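You operate a simulated robot arm through the tools that you are given. There is no shell and no other tool.

You run a simulated two-armed robot. Do the job below in one go: nothing can be reset, and whatever is moved stays where it is left.

JOB
Start the computer, log the desk job card's sensor and result, then save.
Fine: switch the monitor on; the other results stay.

Only the result counts: the job must be done as asked and must still hold three seconds after the hand-in. Knocking over, shifting, dropping, spilling or breaking anything else fails it.

ROBOT AND FRAMES
Two 7-joint arms with fingered hands on one trunk that stands fixed in place. Base frame: the origin is at the foot of the trunk, x ahead of it, y to its left, z up. Readings come in mm, degrees, newtons and seconds.
The left shoulder is at [70, 169, 1155], the right one opposite. With the tool pointing down near the work surface each hand reaches from about 100 to 660 mm from the base axis, measured 20 degrees to its own side. Payload 3.4 kg a hand.
The tool frame of a hand sits at the grasp point between the pads (the TCP): z along the fingers, y along the line on which they close. The tips reach 23 mm beyond it. The gripper opens to 116 mm. The gripper's body begins 65 mm behind the TCP. The gripper is a hand of 4 fingers: y runs from the thumb to the fingers, the wrist lies at [0, 0, -211] in the tool frame, and closing takes about 1.5 s.
Orientation is told as [roll, pitch, yaw] about the base's x, y, z axes, in that order, counted from this pose: with the fingers straight down and closing along the base's y, the tool's x points along the base's -x, its y along +y and its z along -z.

CONTROLS
- The arms move only by the tool move_arm. It takes "left_plan", "right_plan" or both (then of equal length, played together; a hand with none holds still); each is a list of rows, each a list of 3 entries, a list of its own where there are three numbers: the shift along the tool's x, y, z in mm, then the turn, a rotation vector about the tool's x, y, z in degrees, then the gripper command, from -1 (shut) to 1 (fully open), values between in proportion. In form: [[[x, y, z], [ax, ay, az], gripper], ...]. A call has 1 to 20 rows; each row is the pose to reach, as a shift and turn from the pose commanded when the call began, along the tool's axes at that moment. A row lasts 0.2 s, in which the tool goes at most 50 mm and 8.6 degrees; a call with a longer step from one row to the next is refused whole, and so is a gripper value outside its range. Where a pose cannot be reached the arm comes as near as it can. A force on the tool above 40 N (or 10 N above the force at the start of the call, whichever is more), or a blocked arm, ends the call early, and 0.2 s more pass. The fingers move at their own pace (about 153 mm/s each) and stop on an object; they squeeze with about 23 N. The grip force told is the motor's: it shows also when the fingers shut on nothing. Time passes only in rows, and 0.2 s behind the last, so rows that repeat a pose let the fingers close. The reply holds the time, the measured pose of the TCP, the force on the tool along the base axes, the opening and the grip force, in the units named above and with some noise, with the torque about the TCP (base axes, N m) and any sound that the robot's microphone picked up.
- Cameras (640 x 400 px; columns grow to the right, rows downward): "scene" is now at [140.2, 28.5, 1405.7]; the picture's right is [0.32, -0.95, 0.00], its down [-0.34, -0.11, -0.93] and it looks along [0.88, 0.30, -0.36] (base axes); focal length 214 px, centre (320, 200). "left" rides on the left gripper at [-69, 1, -90] in its tool frame; the picture's right is [-0.01, -1.00, 0.00], its down [0.79, -0.01, -0.61] and it looks along [0.61, -0.01, 0.79] (tool axes); focal length 251 px, centre (320, 200). "right" rides on the right gripper at [69, 1, -90] in its tool frame; the picture's right is [-0.01, 1.00, 0.00], its down [-0.80, -0.01, -0.61] and it looks along [-0.61, -0.01, 0.80] (tool axes); focal length 251 px, centre (320, 200). There is no depth. A picture from a camera that has moved, and an enlarged one, comes with that camera's place and axes in the base frame and with its lens.
- get_image(camera): a new picture of that camera. The clock stands still meanwhile.
- slide_trunk(by): slides the trunk up (or, below 0, down) by that many mm; the arms and the scene camera ride with it, the base frame stays. It gives what a move gives, with no picture.
- hand_shape(shape, hand): the hand has 4 fingers and takes this shape, open, in about a second: jaw (thumb against the fingers, like two jaws); tri (thumb and two fingers); tip (a fingertip pinch); poke (one finger out to press); point (the index stretched); flat (the hand flat); cup (the hand cupped); fist (a fist). The gripper value then closes the fingers along that shape, each until it touches; the sizes above hold for jaw. It gives what a move gives, with no picture.
- aim_head(pan, tilt): turns the head with the scene camera to pan (to the left, within 86 degrees either way) and tilt (down, from -29 to 69), counted from straight ahead of the robot. It gives what a move gives.
- close_up(camera, box): a new picture of the part [left, top, right, bottom] of that camera's present view, enlarged. The clock stands still meanwhile.
- job_done(): hands the job in; it is judged then, once.

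Places have to be worked out from the pictures, the camera data and where the tool is seen. Open the grippers and draw the arms clear of the work before you hand the job in, unless the task says otherwise.

The tools are called after "Call:" as a command line: name --argument value ..., lists and objects as JSON in quotes. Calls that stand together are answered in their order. move_arm: Moves the arms, as the interface text tells. Its arguments: {"type":"object","properties":{"left_plan":{"type":"array"},"right_plan":{"type":"array"}},"required":[]} The other tools are called the same way: slide_trunk (by) slides the trunk up or down; hand_shape (shape, hand) gives the hand a shape; aim_head (pan, tilt) turns the head that bears the scene camera; get_image (camera) takes a picture; close_up (camera, box) takes an enlarged picture of a part of a camera's view; job_done () hands the job in.

At the start:

```text
clock: 0.0
left_eef_pos: [368.2, 413.7, 1236.7]
left_tool_rot: [0.0, 0.0, 0.1]
left_wrist_force: [0.4, -0.5, -0.1]
left_ft_torque: [0.0, -0.02, 0.02]
left_opening: 115.7
left_grip_force: 0.1
left_shape: jaw
right_eef_pos: [346.8, 8.3, 1347.6]
right_tool_rot: [-0.1, -0.1, 0.0]
right_wrist_force: [-0.1, -0.2, 1.3]
right_ft_torque: [0.02, 0.0, -0.02]
right_opening: 116.3
right_grip_force: 0.1
right_shape: jaw
trunk travel left (down, up): [-662.0, 278.0]
head pan, tilt: [18.5, 21.1]
```

scene: 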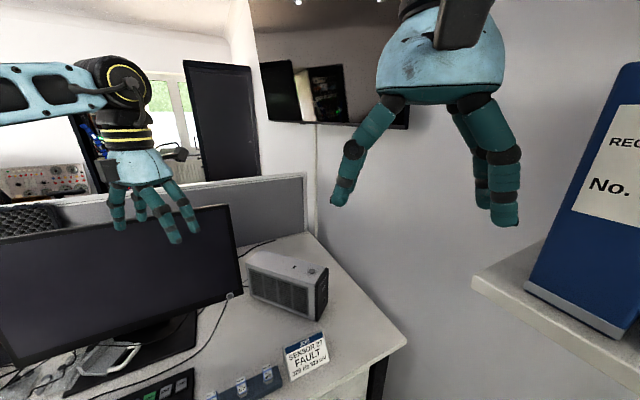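
right: 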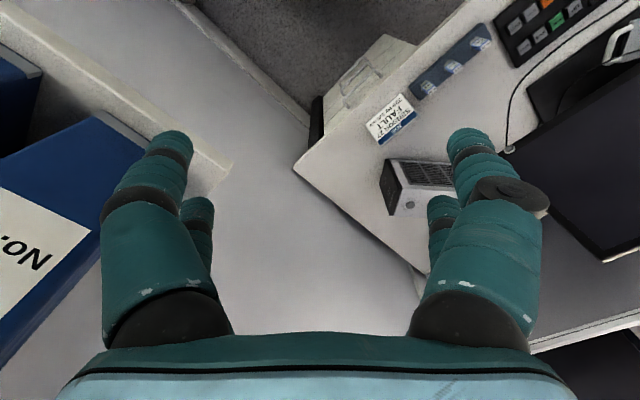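
left: 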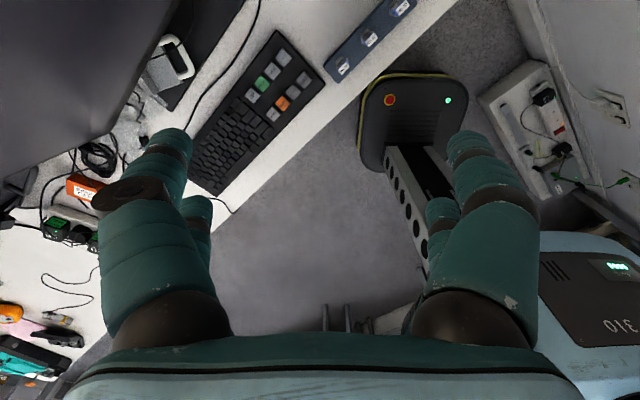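

The desk shows a monitor, a small box (the computer?), a job card, three switches and a keyboard. I'll look closer at each of these first.

Call:
close_up --camera "scene" --box '[200, 230, 420, 400]'

Call:
close_up --camera "right" --box '[340, 0, 640, 220]'

Call:
close_up --camera "left" --box '[140, 0, 460, 230]'

Call:
aim_head --pan 30 --tilt 50

```text
2.35 times, centred on (310, 315) of scene
camera zoom: at [140.2, 28.5, 1405.7], right [0.32, -0.95, 0.0], down [-0.34, -0.11, -0.93], along [0.88, 0.3, -0.36], focal length 505 px, centre (344, -71)
```

zoom: 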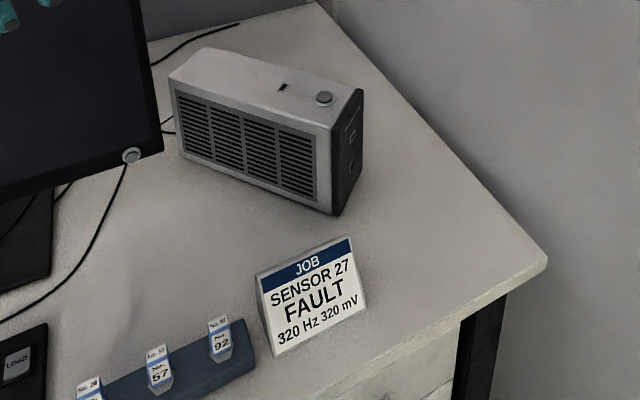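

```text
1.82 times, centred on (490, 110) of right
camera zoom: at [278.3, 8.1, 1436.3], right [0.01, 1.0, 0.0], down [0.79, -0.01, 0.61], along [0.61, 0.0, -0.79], focal length 457 px, centre (11, 364)
```

zoom: 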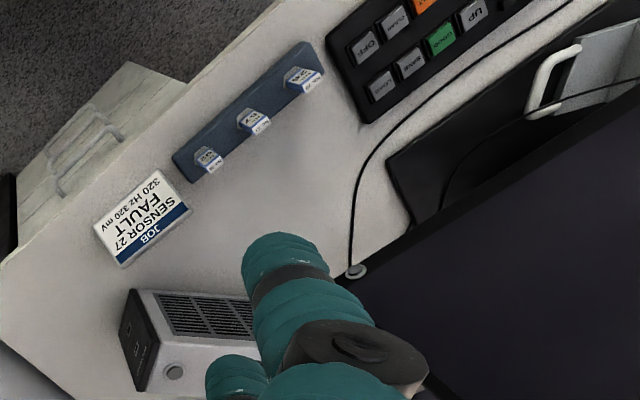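

```text
1.74 times, centred on (300, 115) of left
camera zoom: at [437.5, 412.6, 1327.6], right [0.01, -1.0, 0.0], down [-0.79, -0.01, 0.61], along [-0.61, -0.01, -0.79], focal length 437 px, centre (355, 348)
```

zoom: 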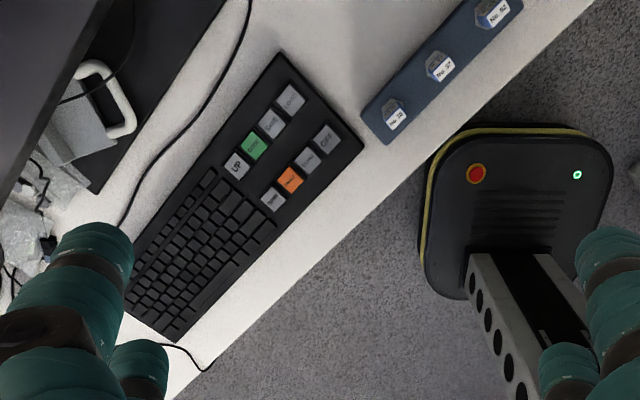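

```text
clock: 0.9
left_eef_pos: [369.3, 413.6, 1237.8]
left_tool_rot: [-0.1, 0.0, 0.1]
left_wrist_force: [0.1, 0.4, -0.5]
left_ft_torque: [-0.03, -0.07, -0.01]
left_opening: 115.9
left_grip_force: 0.0
left_shape: jaw
right_eef_pos: [346.5, 6.9, 1348.3]
right_tool_rot: [0.1, -0.1, 0.1]
right_wrist_force: [0.1, 0.4, 0.3]
right_ft_torque: [0.02, -0.02, 0.01]
right_opening: 115.8
right_grip_force: 0.1
right_shape: jaw
trunk travel left (down, up): [-662.0, 278.0]
head pan, tilt: [30.0, 50.0]
```

The head is aimed down towards the keyboard now; I take a picture.

Call:
get_image --camera "scene"

Call:
close_up --camera "left" --box '[230, 20, 350, 110]'

Call:
close_up --camera "right" --box '[480, 0, 620, 80]'

```text
taken
camera scene: at [118.8, 37.5, 1362.1], right [0.5, -0.87, 0.0], down [-0.66, -0.38, -0.64], along [0.56, 0.32, -0.77], focal length 214 px, centre (320, 200)
```

scene: 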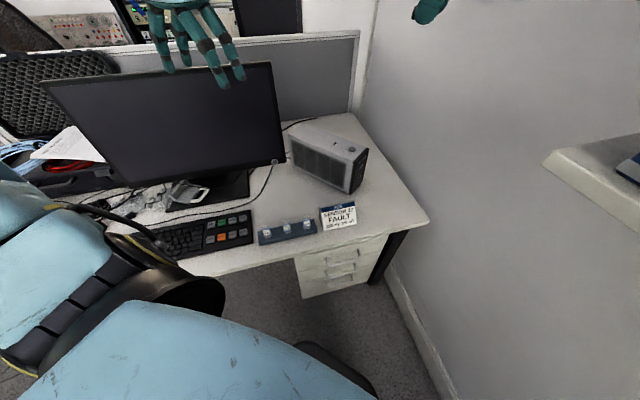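

```text
4.44 times, centred on (290, 65) of left
camera zoom: at [437.5, 412.7, 1327.6], right [0.01, -1.0, 0.0], down [-0.79, -0.01, 0.61], along [-0.61, -0.01, -0.79], focal length 1118 px, centre (453, 800)
```

zoom: 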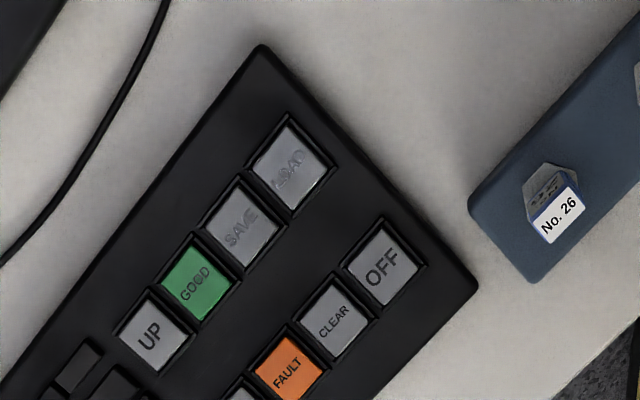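

```text
4.57 times, centred on (550, 40) of right
camera zoom: at [278.3, 8.1, 1436.3], right [0.01, 1.0, 0.0], down [0.79, -0.01, 0.61], along [0.61, 0.0, -0.79], focal length 1149 px, centre (-731, 931)
```

zoom: 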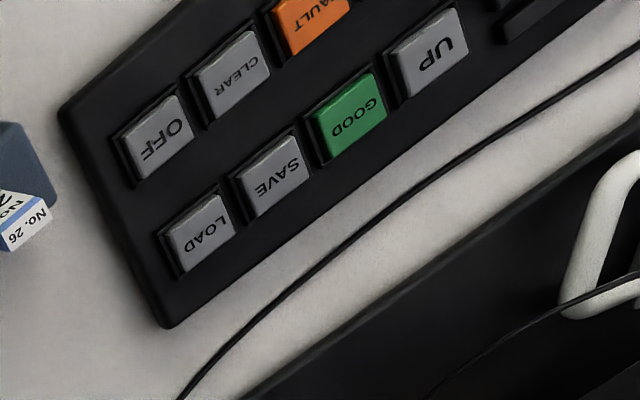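

The keypad has LOAD, SAVE, GOOD, UP, OFF, CLEAR, FAULT and probably DOWN. I look at the labelled sticks, the box and the rest of the keys.

Call:
close_up --camera "scene" --box '[140, 200, 260, 275]'

Call:
close_up --camera "scene" --box '[250, 190, 370, 265]'

Call:
close_up --camera "scene" --box '[260, 110, 400, 200]'

Call:
close_up --camera "left" --box '[200, 50, 320, 150]'

Call:
close_up --camera "left" --box '[310, 0, 440, 90]'

Call:
close_up --camera "right" --box '[360, 20, 500, 110]'

Call:
close_up --camera "right" --box '[360, 140, 460, 220]'

```text
5.33 times, centred on (200, 238) of scene
camera zoom: at [118.8, 37.5, 1362.1], right [0.5, -0.87, 0.0], down [-0.66, -0.38, -0.64], along [0.56, 0.32, -0.77], focal length 1144 px, centre (960, 0)
```

zoom: 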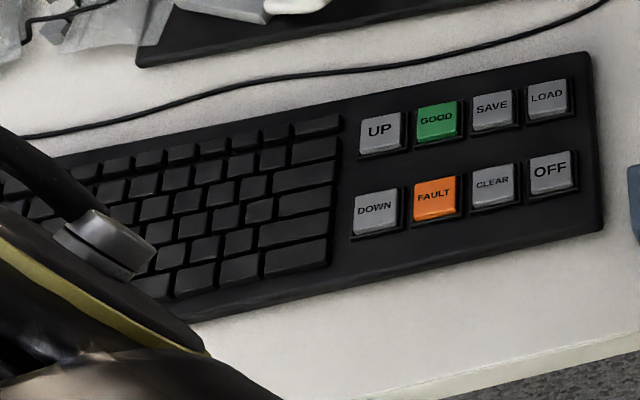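

```text
5.33 times, centred on (310, 228) of scene
camera zoom: at [118.8, 37.5, 1362.1], right [0.5, -0.87, 0.0], down [-0.66, -0.38, -0.64], along [0.56, 0.32, -0.77], focal length 1144 px, centre (373, 53)
```

zoom: 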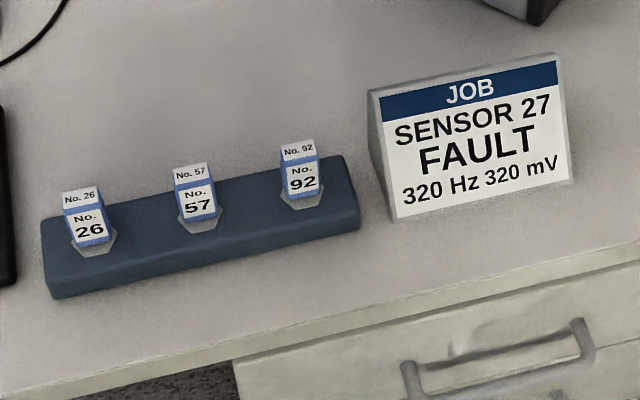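

```text
4.44 times, centred on (330, 155) of scene
camera zoom: at [118.8, 37.5, 1362.1], right [0.5, -0.87, 0.0], down [-0.66, -0.38, -0.64], along [0.56, 0.32, -0.77], focal length 953 px, centre (276, 400)
```

zoom: 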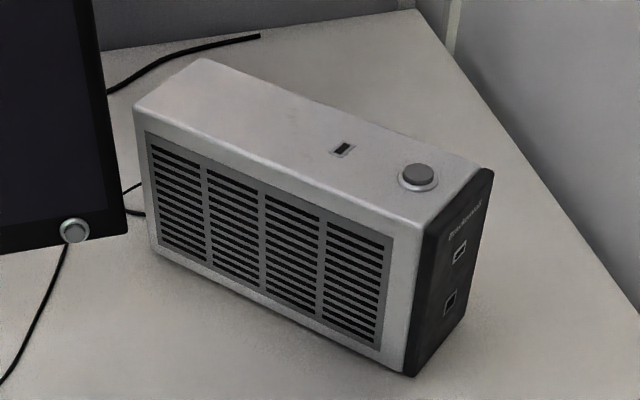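

```text
4.00 times, centred on (260, 100) of left
camera zoom: at [437.5, 412.7, 1327.6], right [0.01, -1.0, 0.0], down [-0.79, -0.01, 0.61], along [-0.61, -0.01, -0.79], focal length 1006 px, centre (560, 600)
```

zoom: 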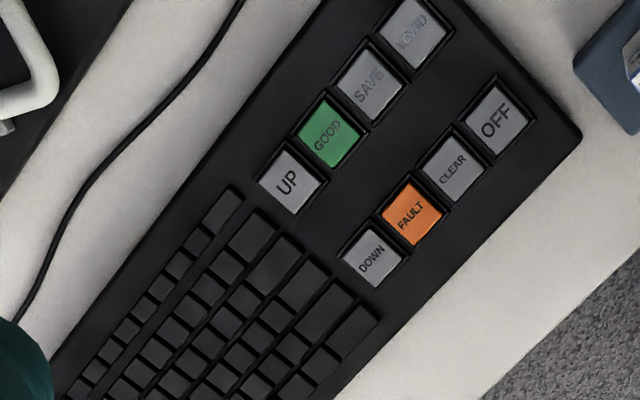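

```text
4.44 times, centred on (375, 45) of left
camera zoom: at [437.5, 412.7, 1327.6], right [0.01, -1.0, 0.0], down [-0.79, -0.01, 0.61], along [-0.61, -0.01, -0.79], focal length 1118 px, centre (76, 889)
```

zoom: 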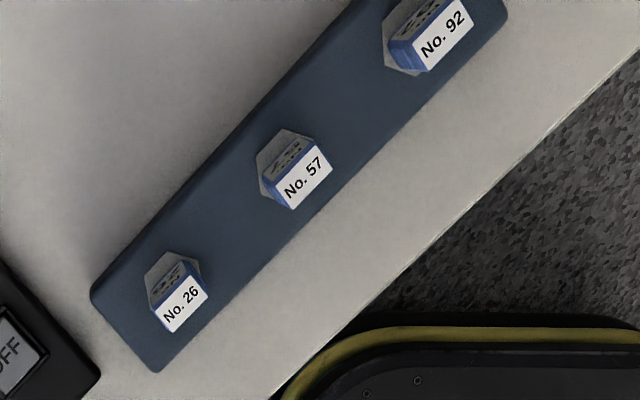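

```text
4.44 times, centred on (430, 65) of right
camera zoom: at [278.3, 8.1, 1436.3], right [0.01, 1.0, 0.0], down [0.79, -0.01, 0.61], along [0.61, 0.0, -0.79], focal length 1118 px, centre (-169, 800)
```

zoom: 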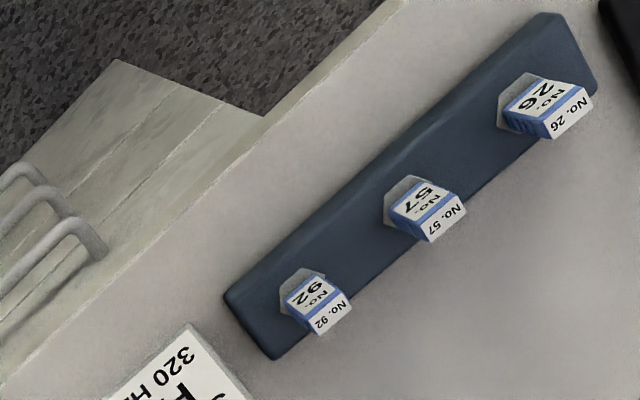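

```text
5.00 times, centred on (410, 180) of right
camera zoom: at [278.3, 8.1, 1436.3], right [0.01, 1.0, 0.0], down [0.79, -0.01, 0.61], along [0.61, 0.0, -0.79], focal length 1257 px, centre (-130, 300)
```

zoom: 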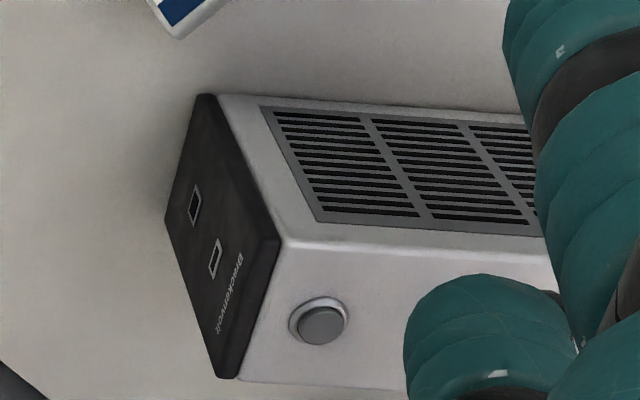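

Sticks 26, 57 and 92 stand in a rack, and the box has a USB slot on top beside the power button. I look at the blue binder and the surroundings for text that matters.

Call:
aim_head --pan -25 --tilt 25

Call:
get_image --camera "scene"

Call:
aim_head --pan 60 --tilt 35

Call:
get_image --camera "scene"

```text
clock: 2.2
left_eef_pos: [369.1, 414.2, 1236.6]
left_tool_rot: [0.0, -0.1, 0.1]
left_wrist_force: [0.0, -0.2, -0.1]
left_ft_torque: [0.0, -0.02, 0.01]
left_opening: 115.9
left_grip_force: 0.0
left_shape: jaw
right_eef_pos: [346.2, 5.8, 1346.9]
right_tool_rot: [-0.1, -0.1, 0.1]
right_wrist_force: [0.3, -0.1, 0.0]
right_ft_torque: [-0.01, 0.0, 0.01]
right_opening: 115.9
right_grip_force: 0.1
right_shape: jaw
trunk travel left (down, up): [-662.0, 278.0]
head pan, tilt: [-25.0, 25.0]
```

```text
taken
camera scene: at [135.6, -39.9, 1399.4], right [-0.42, -0.91, 0.0], down [-0.38, 0.18, -0.91], along [0.82, -0.38, -0.42], focal length 214 px, centre (320, 200)
```

scene: 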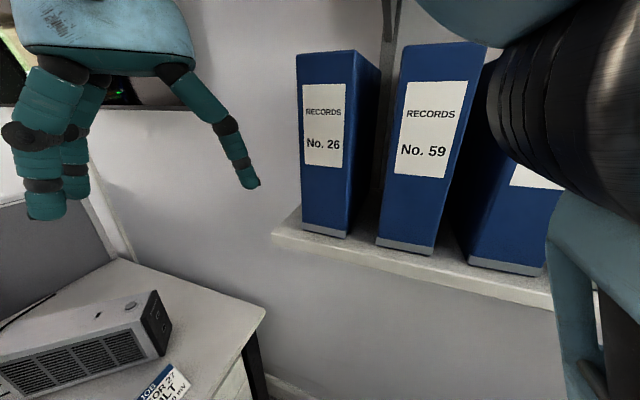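

```text
clock: 3.8
left_eef_pos: [368.2, 413.8, 1237.6]
left_tool_rot: [0.0, 0.0, 0.2]
left_wrist_force: [0.4, -0.1, -0.9]
left_ft_torque: [-0.01, -0.01, 0.01]
left_opening: 115.9
left_grip_force: 0.1
left_shape: jaw
right_eef_pos: [347.4, 6.7, 1347.9]
right_tool_rot: [0.0, -0.1, 0.1]
right_wrist_force: [0.8, 0.7, 0.5]
right_ft_torque: [0.0, 0.02, 0.03]
right_opening: 116.0
right_grip_force: 0.0
right_shape: jaw
trunk travel left (down, up): [-662.0, 278.0]
head pan, tilt: [60.0, 35.0]
```

```text
taken
camera scene: at [96.1, 75.2, 1383.7], right [0.87, -0.5, 0.0], down [-0.29, -0.5, -0.82], along [0.41, 0.71, -0.57], focal length 214 px, centre (320, 200)
```

scene: 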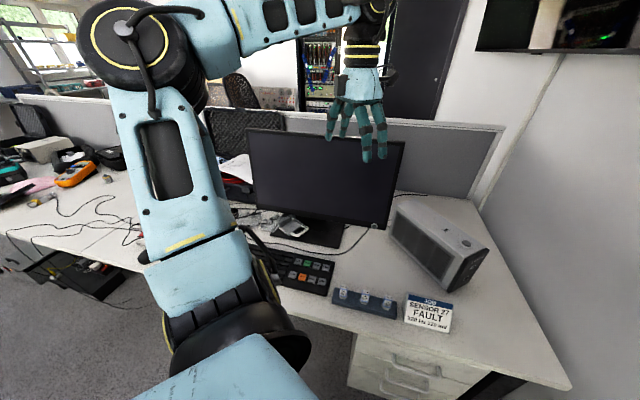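

Working from the views together, I put the PC button near [703,247,905] and the monitor button near [576,498,839]. The keys are near z 757, with the keyboard turned 45°. I shape the left hand to poke and look at where its fingertip is.

Call:
hand_shape --hand "left" --shape "poke"

Call:
get_image --camera "left"

Call:
close_up --camera "scene" --box '[220, 0, 540, 200]'

```text
clock: 4.7
left_eef_pos: [367.5, 412.6, 1238.4]
left_tool_rot: [0.0, 0.0, 0.1]
left_wrist_force: [0.3, 0.8, -0.3]
left_ft_torque: [0.03, -0.01, 0.01]
left_opening: 0.0
left_grip_force: 0.0
left_shape: poke
right_eef_pos: [346.9, 8.1, 1347.4]
right_tool_rot: [0.0, -0.1, 0.2]
right_wrist_force: [0.0, 0.3, 0.5]
right_ft_torque: [0.02, 0.01, 0.01]
right_opening: 115.6
right_grip_force: 0.1
right_shape: jaw
trunk travel left (down, up): [-662.0, 278.0]
head pan, tilt: [60.0, 35.0]
```

```text
taken
camera left: at [437.5, 412.7, 1327.6], right [0.01, -1.0, 0.0], down [-0.79, -0.01, 0.61], along [-0.61, -0.01, -0.79], focal length 251 px, centre (320, 200)
```

left: 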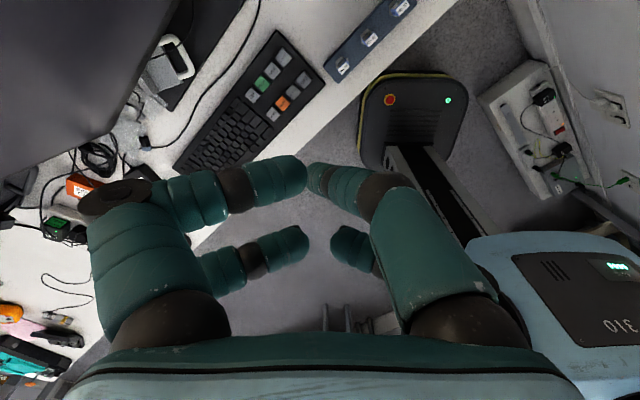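

```text
2.00 times, centred on (380, 100) of scene
camera zoom: at [96.0, 75.2, 1383.7], right [0.87, -0.5, 0.0], down [-0.29, -0.5, -0.82], along [0.41, 0.71, -0.57], focal length 429 px, centre (200, 400)
```

zoom: 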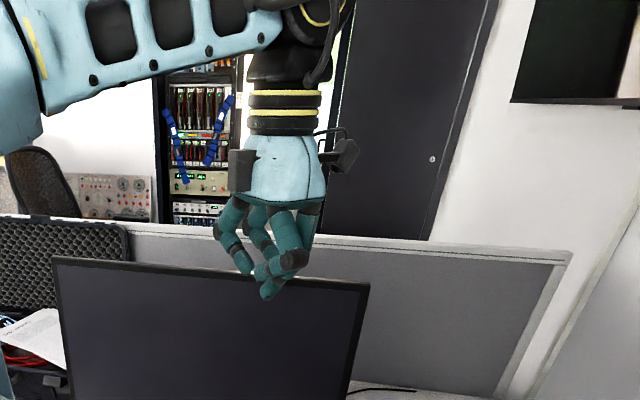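

The fingers have curled together. I check this enlarged, and also try the point shape, which may give one straight finger.

Call:
hand_shape --hand "left" --shape "point"

Call:
get_image --camera "left"

Call:
close_up --camera "scene" --box '[300, 50, 460, 170]'

```text
clock: 5.6
left_eef_pos: [368.5, 412.6, 1237.2]
left_tool_rot: [0.0, 0.0, 0.2]
left_wrist_force: [0.7, 0.2, 0.5]
left_ft_torque: [-0.03, 0.02, -0.01]
left_opening: 0.0
left_grip_force: 0.0
left_shape: point
right_eef_pos: [346.3, 7.4, 1346.9]
right_tool_rot: [0.0, -0.1, 0.1]
right_wrist_force: [0.6, -0.1, 0.4]
right_ft_torque: [-0.02, 0.0, 0.03]
right_opening: 115.7
right_grip_force: 0.0
right_shape: jaw
trunk travel left (down, up): [-662.0, 278.0]
head pan, tilt: [60.0, 35.0]
```

```text
taken
camera left: at [437.5, 412.7, 1327.6], right [0.01, -1.0, 0.0], down [-0.79, -0.01, 0.61], along [-0.61, -0.01, -0.79], focal length 251 px, centre (320, 200)
```

left: 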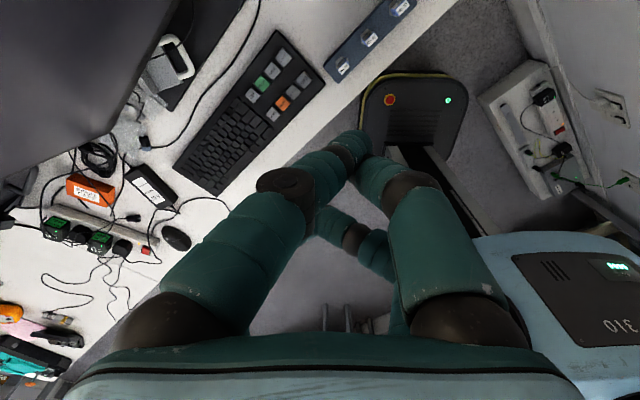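

```text
3.33 times, centred on (380, 110) of scene
camera zoom: at [96.0, 75.3, 1383.7], right [0.87, -0.5, 0.0], down [-0.29, -0.5, -0.82], along [0.41, 0.71, -0.57], focal length 715 px, centre (120, 500)
```

zoom: 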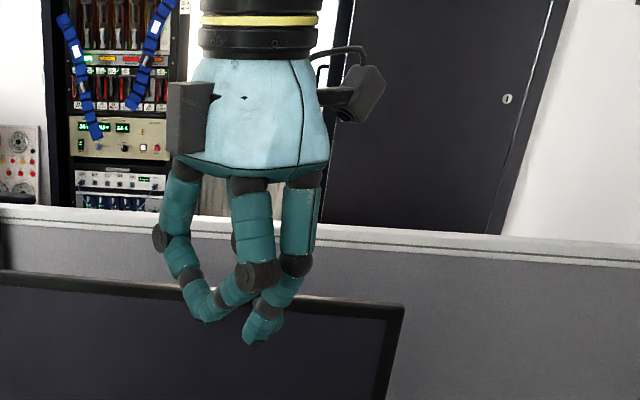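

The hand may still be moving, so I wait in place for a second with gripper 1 and look again.

Call:
move_arm --left_plan '[[[0, 0, 0], [0, 0, 0], 1], [[0, 0, 0], [0, 0, 0], 1], [[0, 0, 0], [0, 0, 0], 1], [[0, 0, 0], [0, 0, 0], 1], [[0, 0, 0], [0, 0, 0], 1], [[0, 0, 0], [0, 0, 0], 1]]'

Call:
get_image --camera "left"

Call:
close_up --camera "scene" --box '[300, 50, 460, 170]'

```text
clock: 7.0
left_eef_pos: [366.3, 411.5, 1237.1]
left_tool_rot: [0.0, 0.0, 0.1]
left_wrist_force: [0.8, 0.9, 0.1]
left_ft_torque: [0.01, 0.0, 0.0]
left_opening: 0.0
left_grip_force: 0.0
left_shape: point
right_eef_pos: [346.9, 7.7, 1348.7]
right_tool_rot: [0.0, -0.1, 0.1]
right_wrist_force: [0.1, 0.2, -0.2]
right_ft_torque: [0.02, 0.01, 0.0]
right_opening: 115.9
right_grip_force: 0.0
right_shape: jaw
trunk travel left (down, up): [-662.0, 278.0]
head pan, tilt: [60.0, 35.0]
```

```text
taken
camera left: at [437.5, 412.7, 1327.6], right [0.01, -1.0, 0.0], down [-0.79, -0.01, 0.61], along [-0.61, -0.01, -0.79], focal length 251 px, centre (320, 200)
```

left: 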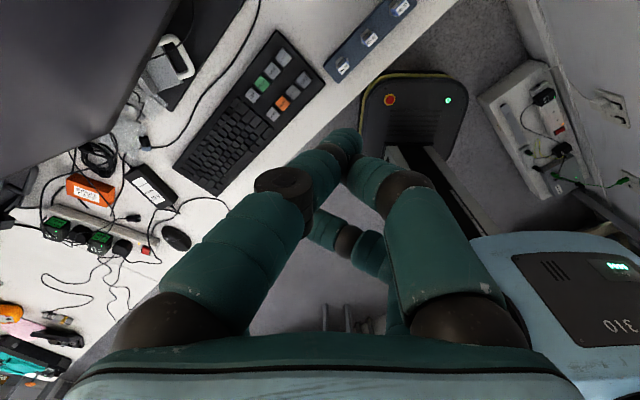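

```text
3.33 times, centred on (380, 110) of scene
camera zoom: at [96.0, 75.2, 1383.7], right [0.87, -0.5, 0.0], down [-0.29, -0.5, -0.82], along [0.41, 0.71, -0.57], focal length 715 px, centre (120, 500)
```

zoom: 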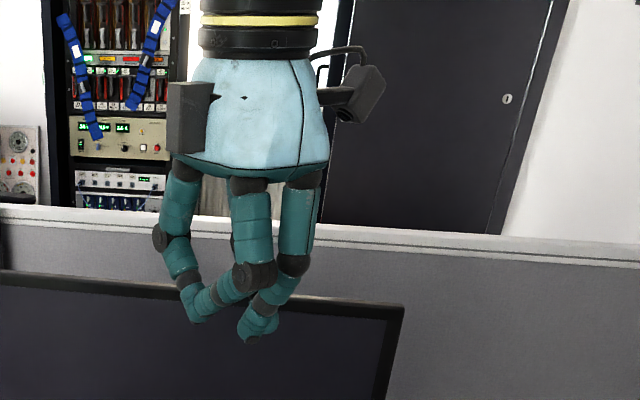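

"Point" looks crossed and not very useful. I go back to poke, wait, and compare with the gripper value at each end.

Call:
hand_shape --hand "left" --shape "poke"

Call:
move_arm --left_plan '[[[0, 0, 0], [0, 0, 0], -1], [[0, 0, 0], [0, 0, 0], -1], [[0, 0, 0], [0, 0, 0], -1], [[0, 0, 0], [0, 0, 0], -1], [[0, 0, 0], [0, 0, 0], -1], [[0, 0, 0], [0, 0, 0], -1], [[0, 0, 0], [0, 0, 0], -1], [[0, 0, 0], [0, 0, 0], -1]]'

Call:
get_image --camera "left"

Call:
close_up --camera "scene" --box '[300, 50, 460, 170]'

```text
clock: 7.9
left_eef_pos: [368.9, 413.2, 1237.6]
left_tool_rot: [0.0, 0.1, 0.1]
left_wrist_force: [0.5, -0.5, 0.4]
left_ft_torque: [-0.02, -0.01, -0.03]
left_opening: 0.0
left_grip_force: 0.0
left_shape: poke
right_eef_pos: [346.2, 7.4, 1349.1]
right_tool_rot: [0.1, -0.1, 0.2]
right_wrist_force: [0.1, 0.9, -0.1]
right_ft_torque: [0.02, -0.01, 0.01]
right_opening: 115.9
right_grip_force: 0.1
right_shape: jaw
trunk travel left (down, up): [-662.0, 278.0]
head pan, tilt: [60.0, 35.0]
```

```text
clock: 9.7
left_eef_pos: [367.4, 412.7, 1237.4]
left_tool_rot: [0.0, 0.0, 0.1]
left_wrist_force: [-0.1, 0.4, -0.4]
left_ft_torque: [-0.01, 0.04, 0.01]
left_opening: 0.2
left_grip_force: 0.2
left_shape: poke
right_eef_pos: [347.1, 7.0, 1349.6]
right_tool_rot: [0.0, -0.1, 0.1]
right_wrist_force: [-0.1, 0.7, -0.6]
right_ft_torque: [0.04, 0.02, 0.02]
right_opening: 115.9
right_grip_force: 0.1
right_shape: jaw
trunk travel left (down, up): [-662.0, 278.0]
head pan, tilt: [60.0, 35.0]
```

```text
taken
camera left: at [437.5, 412.7, 1327.6], right [0.01, -1.0, 0.0], down [-0.79, -0.01, 0.61], along [-0.61, -0.01, -0.79], focal length 251 px, centre (320, 200)
```

left: 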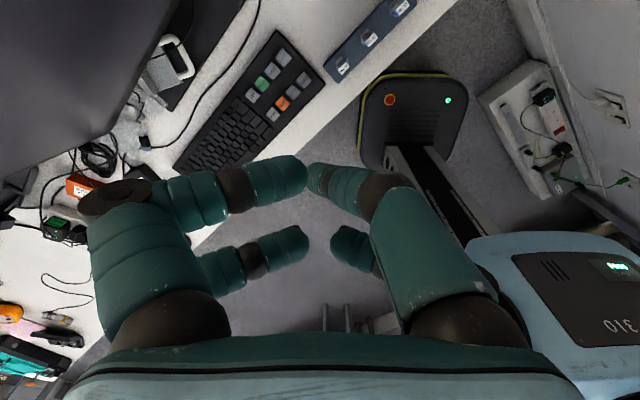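

```text
3.33 times, centred on (380, 110) of scene
camera zoom: at [96.0, 75.2, 1383.7], right [0.87, -0.5, 0.0], down [-0.29, -0.5, -0.82], along [0.41, 0.71, -0.57], focal length 715 px, centre (120, 500)
```

zoom: 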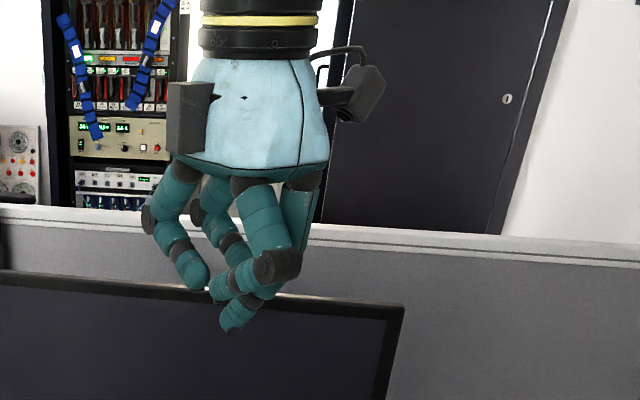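

The lowest tip in the scene works out to about [370,413,1215]. That is on the tool axis about 23 mm past the TCP. I zoom in on the fingers to confirm.

Call:
close_up --camera "left" --box '[240, 120, 400, 240]'

Call:
close_up --camera "scene" --box '[330, 90, 390, 140]'

```text
3.33 times, centred on (320, 180) of left
camera zoom: at [437.5, 412.7, 1327.6], right [0.01, -1.0, 0.0], down [-0.79, -0.01, 0.61], along [-0.61, -0.01, -0.79], focal length 838 px, centre (320, 267)
```

zoom: 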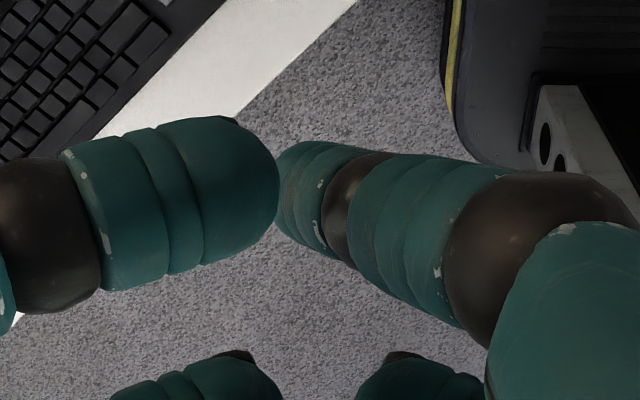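

```text
8.00 times, centred on (360, 115) of scene
camera zoom: at [96.0, 75.2, 1383.7], right [0.87, -0.5, 0.0], down [-0.29, -0.5, -0.82], along [0.41, 0.71, -0.57], focal length 1716 px, centre (0, 880)
```

zoom: 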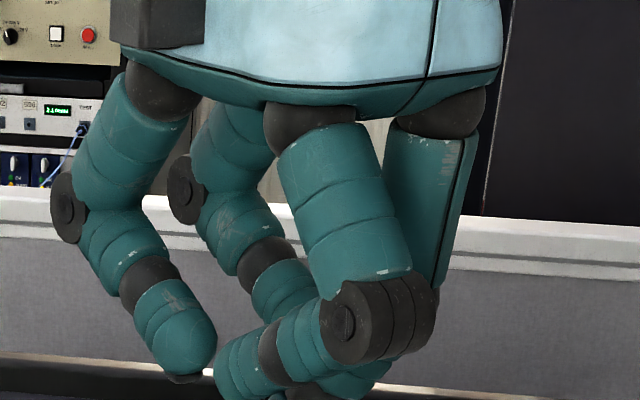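

In poke the tip is roughly 23 mm past the TCP along the tool axis, and the other fingers are shorter. I aim the head at the PC and monitor to get a cleaner view before moving.

Call:
aim_head --pan 25 --tilt 35

Call:
get_image --camera "scene"

Call:
close_up --camera "scene" --box '[240, 150, 400, 270]'

```text
clock: 10.7
left_eef_pos: [368.2, 413.5, 1237.0]
left_tool_rot: [0.0, 0.0, 0.1]
left_wrist_force: [-0.5, 0.9, -0.8]
left_ft_torque: [-0.01, 0.04, -0.02]
left_opening: 0.0
left_grip_force: 0.0
left_shape: poke
right_eef_pos: [346.5, 7.4, 1348.8]
right_tool_rot: [0.0, -0.1, 0.1]
right_wrist_force: [0.7, -0.1, -0.6]
right_ft_torque: [0.01, 0.03, -0.02]
right_opening: 116.0
right_grip_force: 0.1
right_shape: jaw
trunk travel left (down, up): [-662.0, 278.0]
head pan, tilt: [25.0, 35.0]
```

```text
taken
camera scene: at [131.8, 36.3, 1383.7], right [0.42, -0.91, 0.0], down [-0.52, -0.24, -0.82], along [0.74, 0.35, -0.57], focal length 214 px, centre (320, 200)
```

scene: 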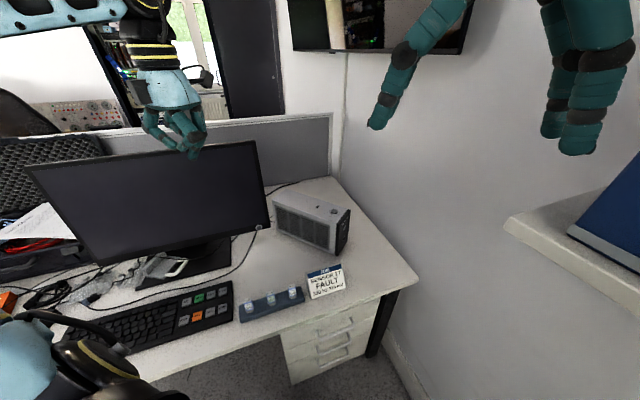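

```text
3.33 times, centred on (320, 210) of scene
camera zoom: at [131.8, 36.3, 1383.7], right [0.42, -0.91, 0.0], down [-0.52, -0.24, -0.82], along [0.74, 0.35, -0.57], focal length 715 px, centre (320, 167)
```

zoom: 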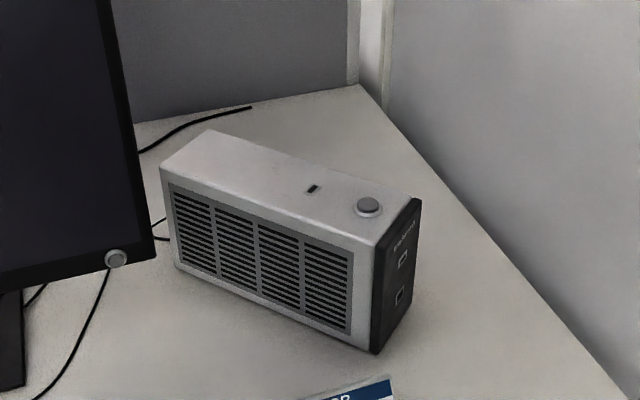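

The PC button is confirmed at about [706,247,904] and there's room around it. I bring the left hand over it, tilted 30° forward, and stop well above it.

Call:
move_arm --left_plan '[[[0, -40, 0], [0, -8, 0], -1], [[0, -80, 0], [0, -16, 0], -1], [[0, -120, 0], [0, -24, 0], -1], [[-35, -150, 10], [0, -30, 0], -1], [[-70, -152, 35], [0, -30, 0], -1], [[-105, -154, 65], [0, -30, 0], -1], [[-142, -156, 95], [0, -30, 0], -1], [[-179, -158, 125], [0, -30, 0], -1], [[-216, -160, 155], [0, -30, 0], -1], [[-253, -162, 185], [0, -30, 0], -1], [[-290, -164, 212], [0, -30, 0], -1], [[-325, -166, 237], [0, -30, 0], -1], [[-325, -166, 237], [0, -30, 0], -1]]'

Call:
get_image --camera "scene"

Call:
get_image --camera "left"

```text
clock: 13.5
left_eef_pos: [679.6, 250.6, 1002.7]
left_tool_rot: [0.0, -30.1, 0.1]
left_wrist_force: [0.8, 0.6, 0.2]
left_ft_torque: [-0.02, 0.02, -0.02]
left_opening: 0.0
left_grip_force: 0.1
left_shape: poke
left hand out of reach, approached as far as the arm can: row 12, 13
right_eef_pos: [345.3, 6.2, 1347.4]
right_tool_rot: [0.0, -0.1, 0.1]
right_wrist_force: [-0.1, 0.6, -0.1]
right_ft_torque: [0.01, -0.01, 0.02]
right_opening: 115.9
right_grip_force: 0.0
right_shape: jaw
trunk travel left (down, up): [-662.0, 278.0]
head pan, tilt: [25.0, 35.0]
```

```text
taken
camera scene: at [130.5, 36.0, 1383.9], right [0.42, -0.91, 0.0], down [-0.52, -0.24, -0.82], along [0.74, 0.35, -0.57], focal length 214 px, centre (320, 200)
```

scene: 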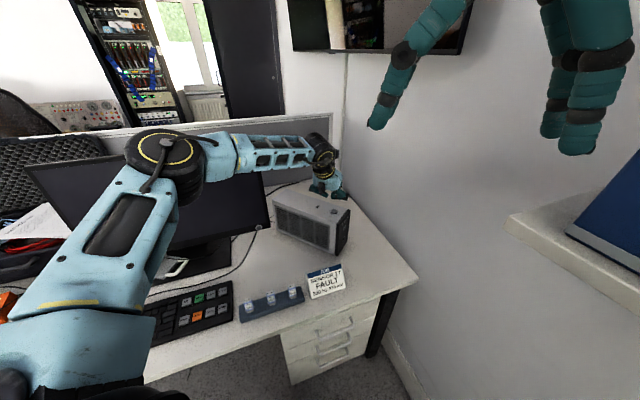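

```text
taken
camera left: at [694.6, 250.0, 1114.3], right [0.01, -1.0, 0.0], down [-0.99, -0.01, 0.13], along [-0.13, -0.01, -0.99], focal length 251 px, centre (320, 200)
```

left: 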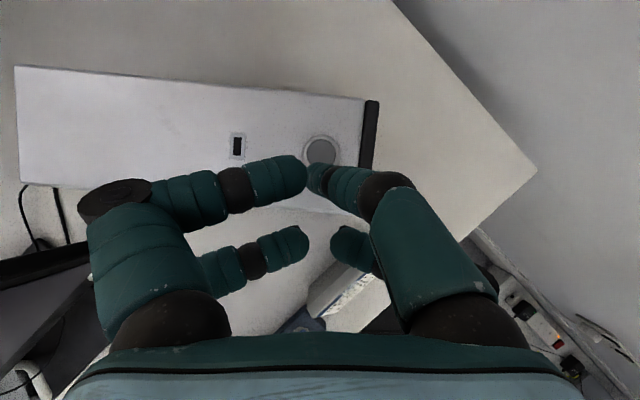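

I was at the reach limit with a 30° tilt, so I tilt 10° more. The left camera puts the button at [706.5,248,904], and I go to a hover about 26 mm above it.

Call:
move_arm --left_plan '[[[5, -3, 15], [0, -5, 0], -1], [[10, -5, 30], [0, -10, 0], -1], [[17, -6.6, 54], [0, -10, 0], -1], [[17, -6.6, 54], [0, -10, 0], -1]]'

Call:
get_image --camera "left"

Call:
close_up --camera "scene" --box '[270, 130, 390, 260]'

```text
clock: 14.5
left_eef_pos: [686.4, 249.4, 950.7]
left_tool_rot: [-0.1, -40.1, 0.1]
left_wrist_force: [0.0, -1.0, -0.1]
left_ft_torque: [-0.01, 0.02, -0.02]
left_opening: 0.0
left_grip_force: 0.1
left_shape: poke
left hand out of reach, approached as far as the arm can: row 3, 4
right_eef_pos: [346.8, 8.1, 1347.3]
right_tool_rot: [0.1, -0.1, 0.1]
right_wrist_force: [0.6, 0.6, 0.5]
right_ft_torque: [0.0, -0.01, -0.01]
right_opening: 115.7
right_grip_force: 0.0
right_shape: jaw
trunk travel left (down, up): [-662.0, 278.0]
head pan, tilt: [25.0, 35.0]
```

```text
taken
camera left: at [681.6, 248.4, 1063.5], right [0.01, -1.0, 0.01], down [-1.0, -0.01, -0.05], along [0.05, -0.01, -1.0], focal length 251 px, centre (320, 200)
```

left: 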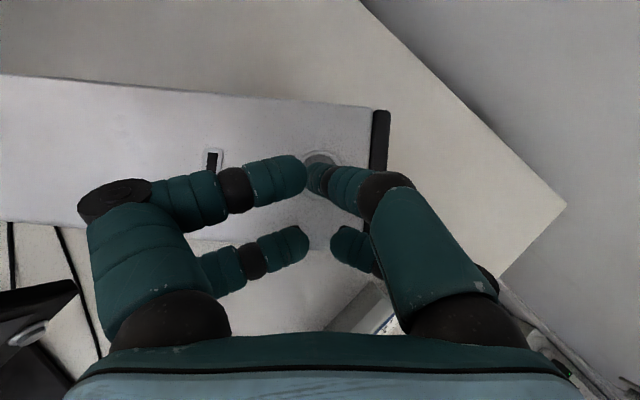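

```text
3.08 times, centred on (330, 195) of scene
camera zoom: at [131.5, 36.1, 1383.8], right [0.42, -0.91, 0.0], down [-0.52, -0.24, -0.82], along [0.74, 0.35, -0.57], focal length 660 px, centre (289, 215)
```

zoom: 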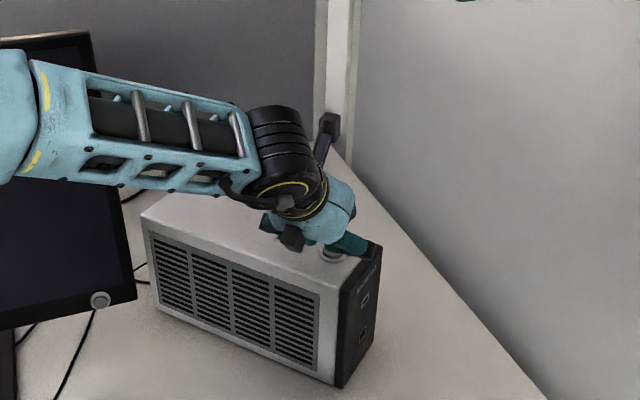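

The tip is over the button's near edge, about [700,253,934]. I check whether the commanded pose was clipped at the reach limit by holding in place for one row.

Call:
move_arm --left_plan '[[[0, 0, 0], [0, 0, 0], -1]]'

Call:
close_up --camera "left" --box '[260, 120, 380, 220]'

Call:
close_up --camera "scene" --box '[310, 180, 360, 230]'

```text
clock: 14.9
left_eef_pos: [685.1, 250.3, 950.0]
left_tool_rot: [-0.2, -40.0, 0.1]
left_wrist_force: [-0.3, 0.1, 0.3]
left_ft_torque: [-0.02, 0.02, 0.02]
left_opening: 0.0
left_grip_force: 0.2
left_shape: poke
right_eef_pos: [347.7, 8.0, 1346.8]
right_tool_rot: [-0.1, 0.0, 0.1]
right_wrist_force: [-0.1, 0.2, -0.8]
right_ft_torque: [0.01, 0.01, -0.01]
right_opening: 115.9
right_grip_force: 0.1
right_shape: jaw
trunk travel left (down, up): [-662.0, 278.0]
head pan, tilt: [25.0, 35.0]
```

```text
4.00 times, centred on (320, 170) of left
camera zoom: at [682.2, 248.6, 1063.4], right [0.01, -1.0, 0.01], down [-1.0, -0.01, -0.05], along [0.05, -0.01, -1.0], focal length 1006 px, centre (320, 320)
```

zoom: 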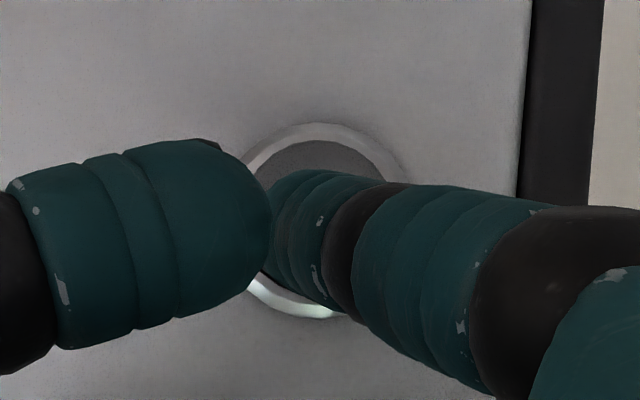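

```text
8.00 times, centred on (335, 205) of scene
camera zoom: at [132.1, 36.3, 1383.7], right [0.42, -0.91, 0.0], down [-0.52, -0.24, -0.82], along [0.74, 0.35, -0.57], focal length 1716 px, centre (200, 160)
```

zoom: 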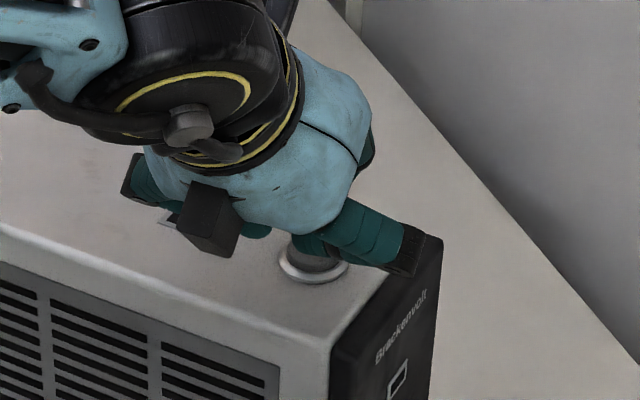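

The pose is clipped at the limit, and the tip is about 6 mm short and 4 mm left of the button centre. I tilt another 10° so the wrist comes back and the tip can be centred.

Call:
move_arm --left_plan '[[[0, -3, 1], [0, -5, 0], -1], [[-0.6, -6, 3], [0, -10, 0], -1], [[-0.6, -6, 3], [0, -10, 0], -1]]'

Call:
close_up --camera "left" --box '[260, 120, 380, 220]'

Call:
close_up --camera "scene" --box '[310, 180, 360, 230]'

```text
clock: 15.7
left_eef_pos: [689.4, 242.4, 948.8]
left_tool_rot: [0.0, -50.0, 0.1]
left_wrist_force: [0.1, -0.3, 0.6]
left_ft_torque: [0.02, 0.0, 0.01]
left_opening: 0.0
left_grip_force: 0.0
left_shape: poke
right_eef_pos: [347.7, 6.5, 1348.3]
right_tool_rot: [-0.1, -0.2, 0.1]
right_wrist_force: [0.6, -0.2, -0.9]
right_ft_torque: [0.0, -0.01, -0.02]
right_opening: 115.8
right_grip_force: 0.0
right_shape: jaw
trunk travel left (down, up): [-662.0, 278.0]
head pan, tilt: [25.0, 35.0]
```

```text
4.00 times, centred on (320, 170) of left
camera zoom: at [664.5, 242.8, 1058.8], right [0.01, -1.0, 0.01], down [-0.98, -0.01, -0.22], along [0.22, -0.01, -0.98], focal length 1006 px, centre (320, 320)
```

zoom: 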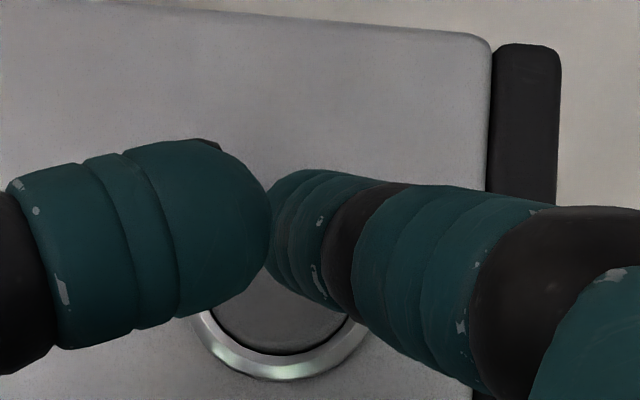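

```text
8.00 times, centred on (335, 205) of scene
camera zoom: at [132.0, 36.1, 1383.7], right [0.42, -0.91, 0.0], down [-0.52, -0.24, -0.82], along [0.74, 0.35, -0.57], focal length 1716 px, centre (200, 160)
```

zoom: 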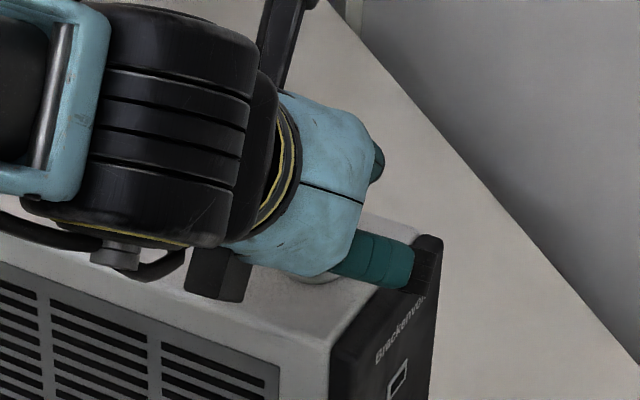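

The tip is now almost centred over the button at about [704,245,933]. I lower it straight down in small steps and watch the force and sound.

Call:
move_arm --left_plan '[[[7.7, 0, 6.4], [0, 0, 0], -1], [[13.8, 0, 11.6], [0, 0, 0], -1], [[15.3, 0, 12.9], [0, 0, 0], -1]]'

Call:
close_up --camera "left" --box '[260, 120, 380, 220]'

Call:
close_up --camera "scene" --box '[310, 180, 360, 230]'

```text
clock: 16.5
left_eef_pos: [684.2, 245.2, 932.7]
left_tool_rot: [0.1, -50.1, 0.1]
left_wrist_force: [-0.3, 0.2, -0.3]
left_ft_torque: [0.02, -0.02, 0.02]
left_opening: 0.0
left_grip_force: 0.0
left_shape: poke
left hand out of reach, approached as far as the arm can: row 2, 3
right_eef_pos: [346.4, 6.9, 1347.8]
right_tool_rot: [0.0, -0.1, 0.0]
right_wrist_force: [0.9, 0.4, -0.4]
right_ft_torque: [0.01, -0.01, 0.01]
right_opening: 115.9
right_grip_force: 0.1
right_shape: jaw
trunk travel left (down, up): [-662.0, 278.0]
head pan, tilt: [25.0, 35.0]
```

```text
4.00 times, centred on (320, 170) of left
camera zoom: at [660.6, 244.9, 1042.7], right [0.01, -1.0, 0.01], down [-0.98, -0.01, -0.22], along [0.22, -0.01, -0.98], focal length 1006 px, centre (320, 320)
```

zoom: 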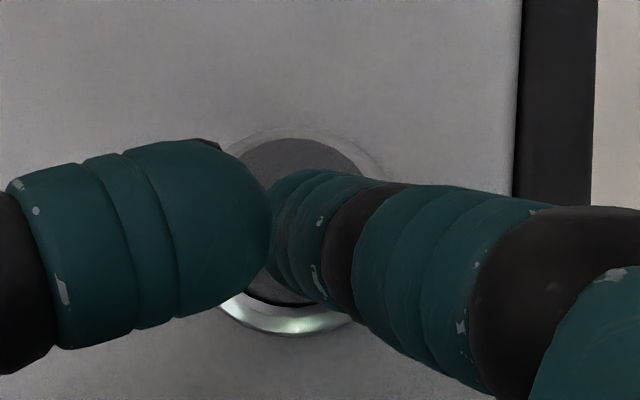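

```text
8.00 times, centred on (335, 205) of scene
camera zoom: at [131.8, 36.1, 1383.7], right [0.42, -0.91, 0.0], down [-0.52, -0.24, -0.82], along [0.74, 0.35, -0.57], focal length 1716 px, centre (200, 160)
```

zoom: 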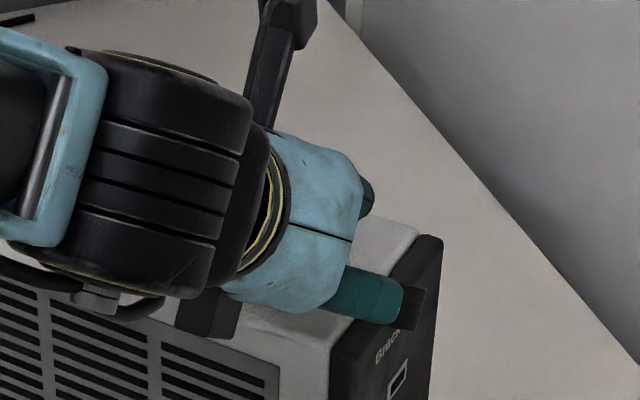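

The arm runs out of reach as it goes lower, so a lower trunk should help. I raise the hand 160 mm and then slide the trunk down 150 mm.

Call:
move_arm --left_plan '[[[-30.6, 0, -25.7], [0, 0, 0], -1], [[-61.3, 0, -51.4], [0, 0, 0], -1], [[-92, 0, -77], [0, 0, 0], -1], [[-122.6, 0, -103], [0, 0, 0], -1], [[-122.6, 0, -103], [0, 0, 0], -1]]'

Call:
slide_trunk --by -150

Call:
get_image --camera "scene"

Call:
get_image --camera "left"

```text
clock: 17.7
left_eef_pos: [683.5, 245.0, 1093.4]
left_tool_rot: [0.0, -49.9, 0.1]
left_wrist_force: [-0.6, 0.1, 0.5]
left_ft_torque: [-0.02, 0.03, -0.01]
left_opening: 0.0
left_grip_force: 0.0
left_shape: poke
right_eef_pos: [347.9, 8.3, 1347.9]
right_tool_rot: [0.0, 0.0, 0.1]
right_wrist_force: [0.3, -0.3, 0.5]
right_ft_torque: [0.0, 0.03, 0.0]
right_opening: 115.8
right_grip_force: 0.0
right_shape: jaw
trunk travel left (down, up): [-662.0, 278.0]
head pan, tilt: [25.0, 35.0]
```

```text
clock: 19.4
left_eef_pos: [682.9, 243.5, 943.5]
left_tool_rot: [0.0, -50.0, 0.1]
left_wrist_force: [-0.3, 0.4, -0.1]
left_ft_torque: [-0.01, -0.02, 0.01]
left_opening: 0.0
left_grip_force: 0.0
left_shape: poke
right_eef_pos: [346.9, 7.5, 1197.6]
right_tool_rot: [0.0, -0.1, 0.1]
right_wrist_force: [0.0, 0.0, 0.8]
right_ft_torque: [0.04, 0.02, -0.02]
right_opening: 116.1
right_grip_force: 0.0
right_shape: jaw
trunk travel left (down, up): [-512.0, 428.0]
head pan, tilt: [25.0, 35.0]
```

```text
taken
camera scene: at [131.8, 36.1, 1233.8], right [0.42, -0.91, 0.0], down [-0.52, -0.24, -0.82], along [0.74, 0.35, -0.57], focal length 214 px, centre (320, 200)
```

scene: 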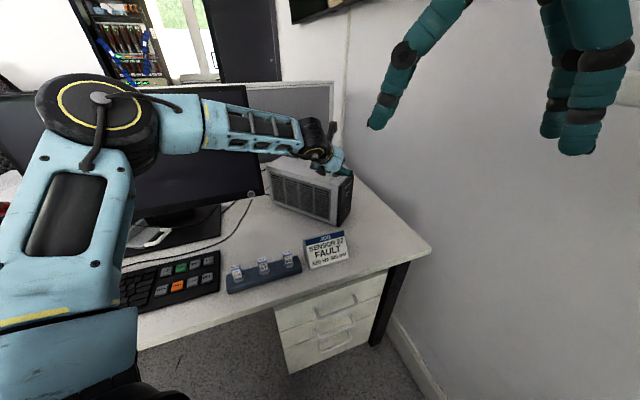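

```text
taken
camera left: at [659.8, 243.5, 1054.8], right [0.01, -1.0, 0.01], down [-0.98, -0.01, -0.22], along [0.22, -0.01, -0.98], focal length 251 px, centre (320, 200)
```

left: 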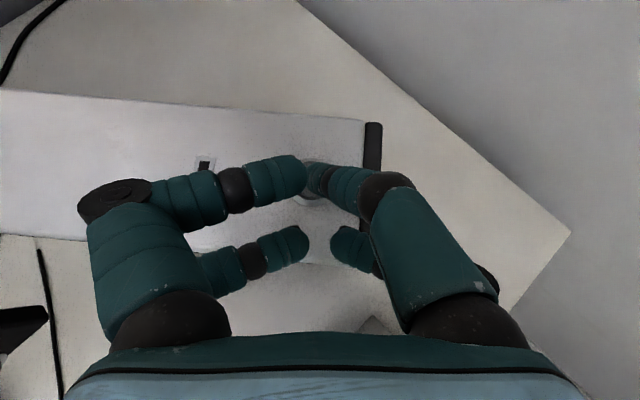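

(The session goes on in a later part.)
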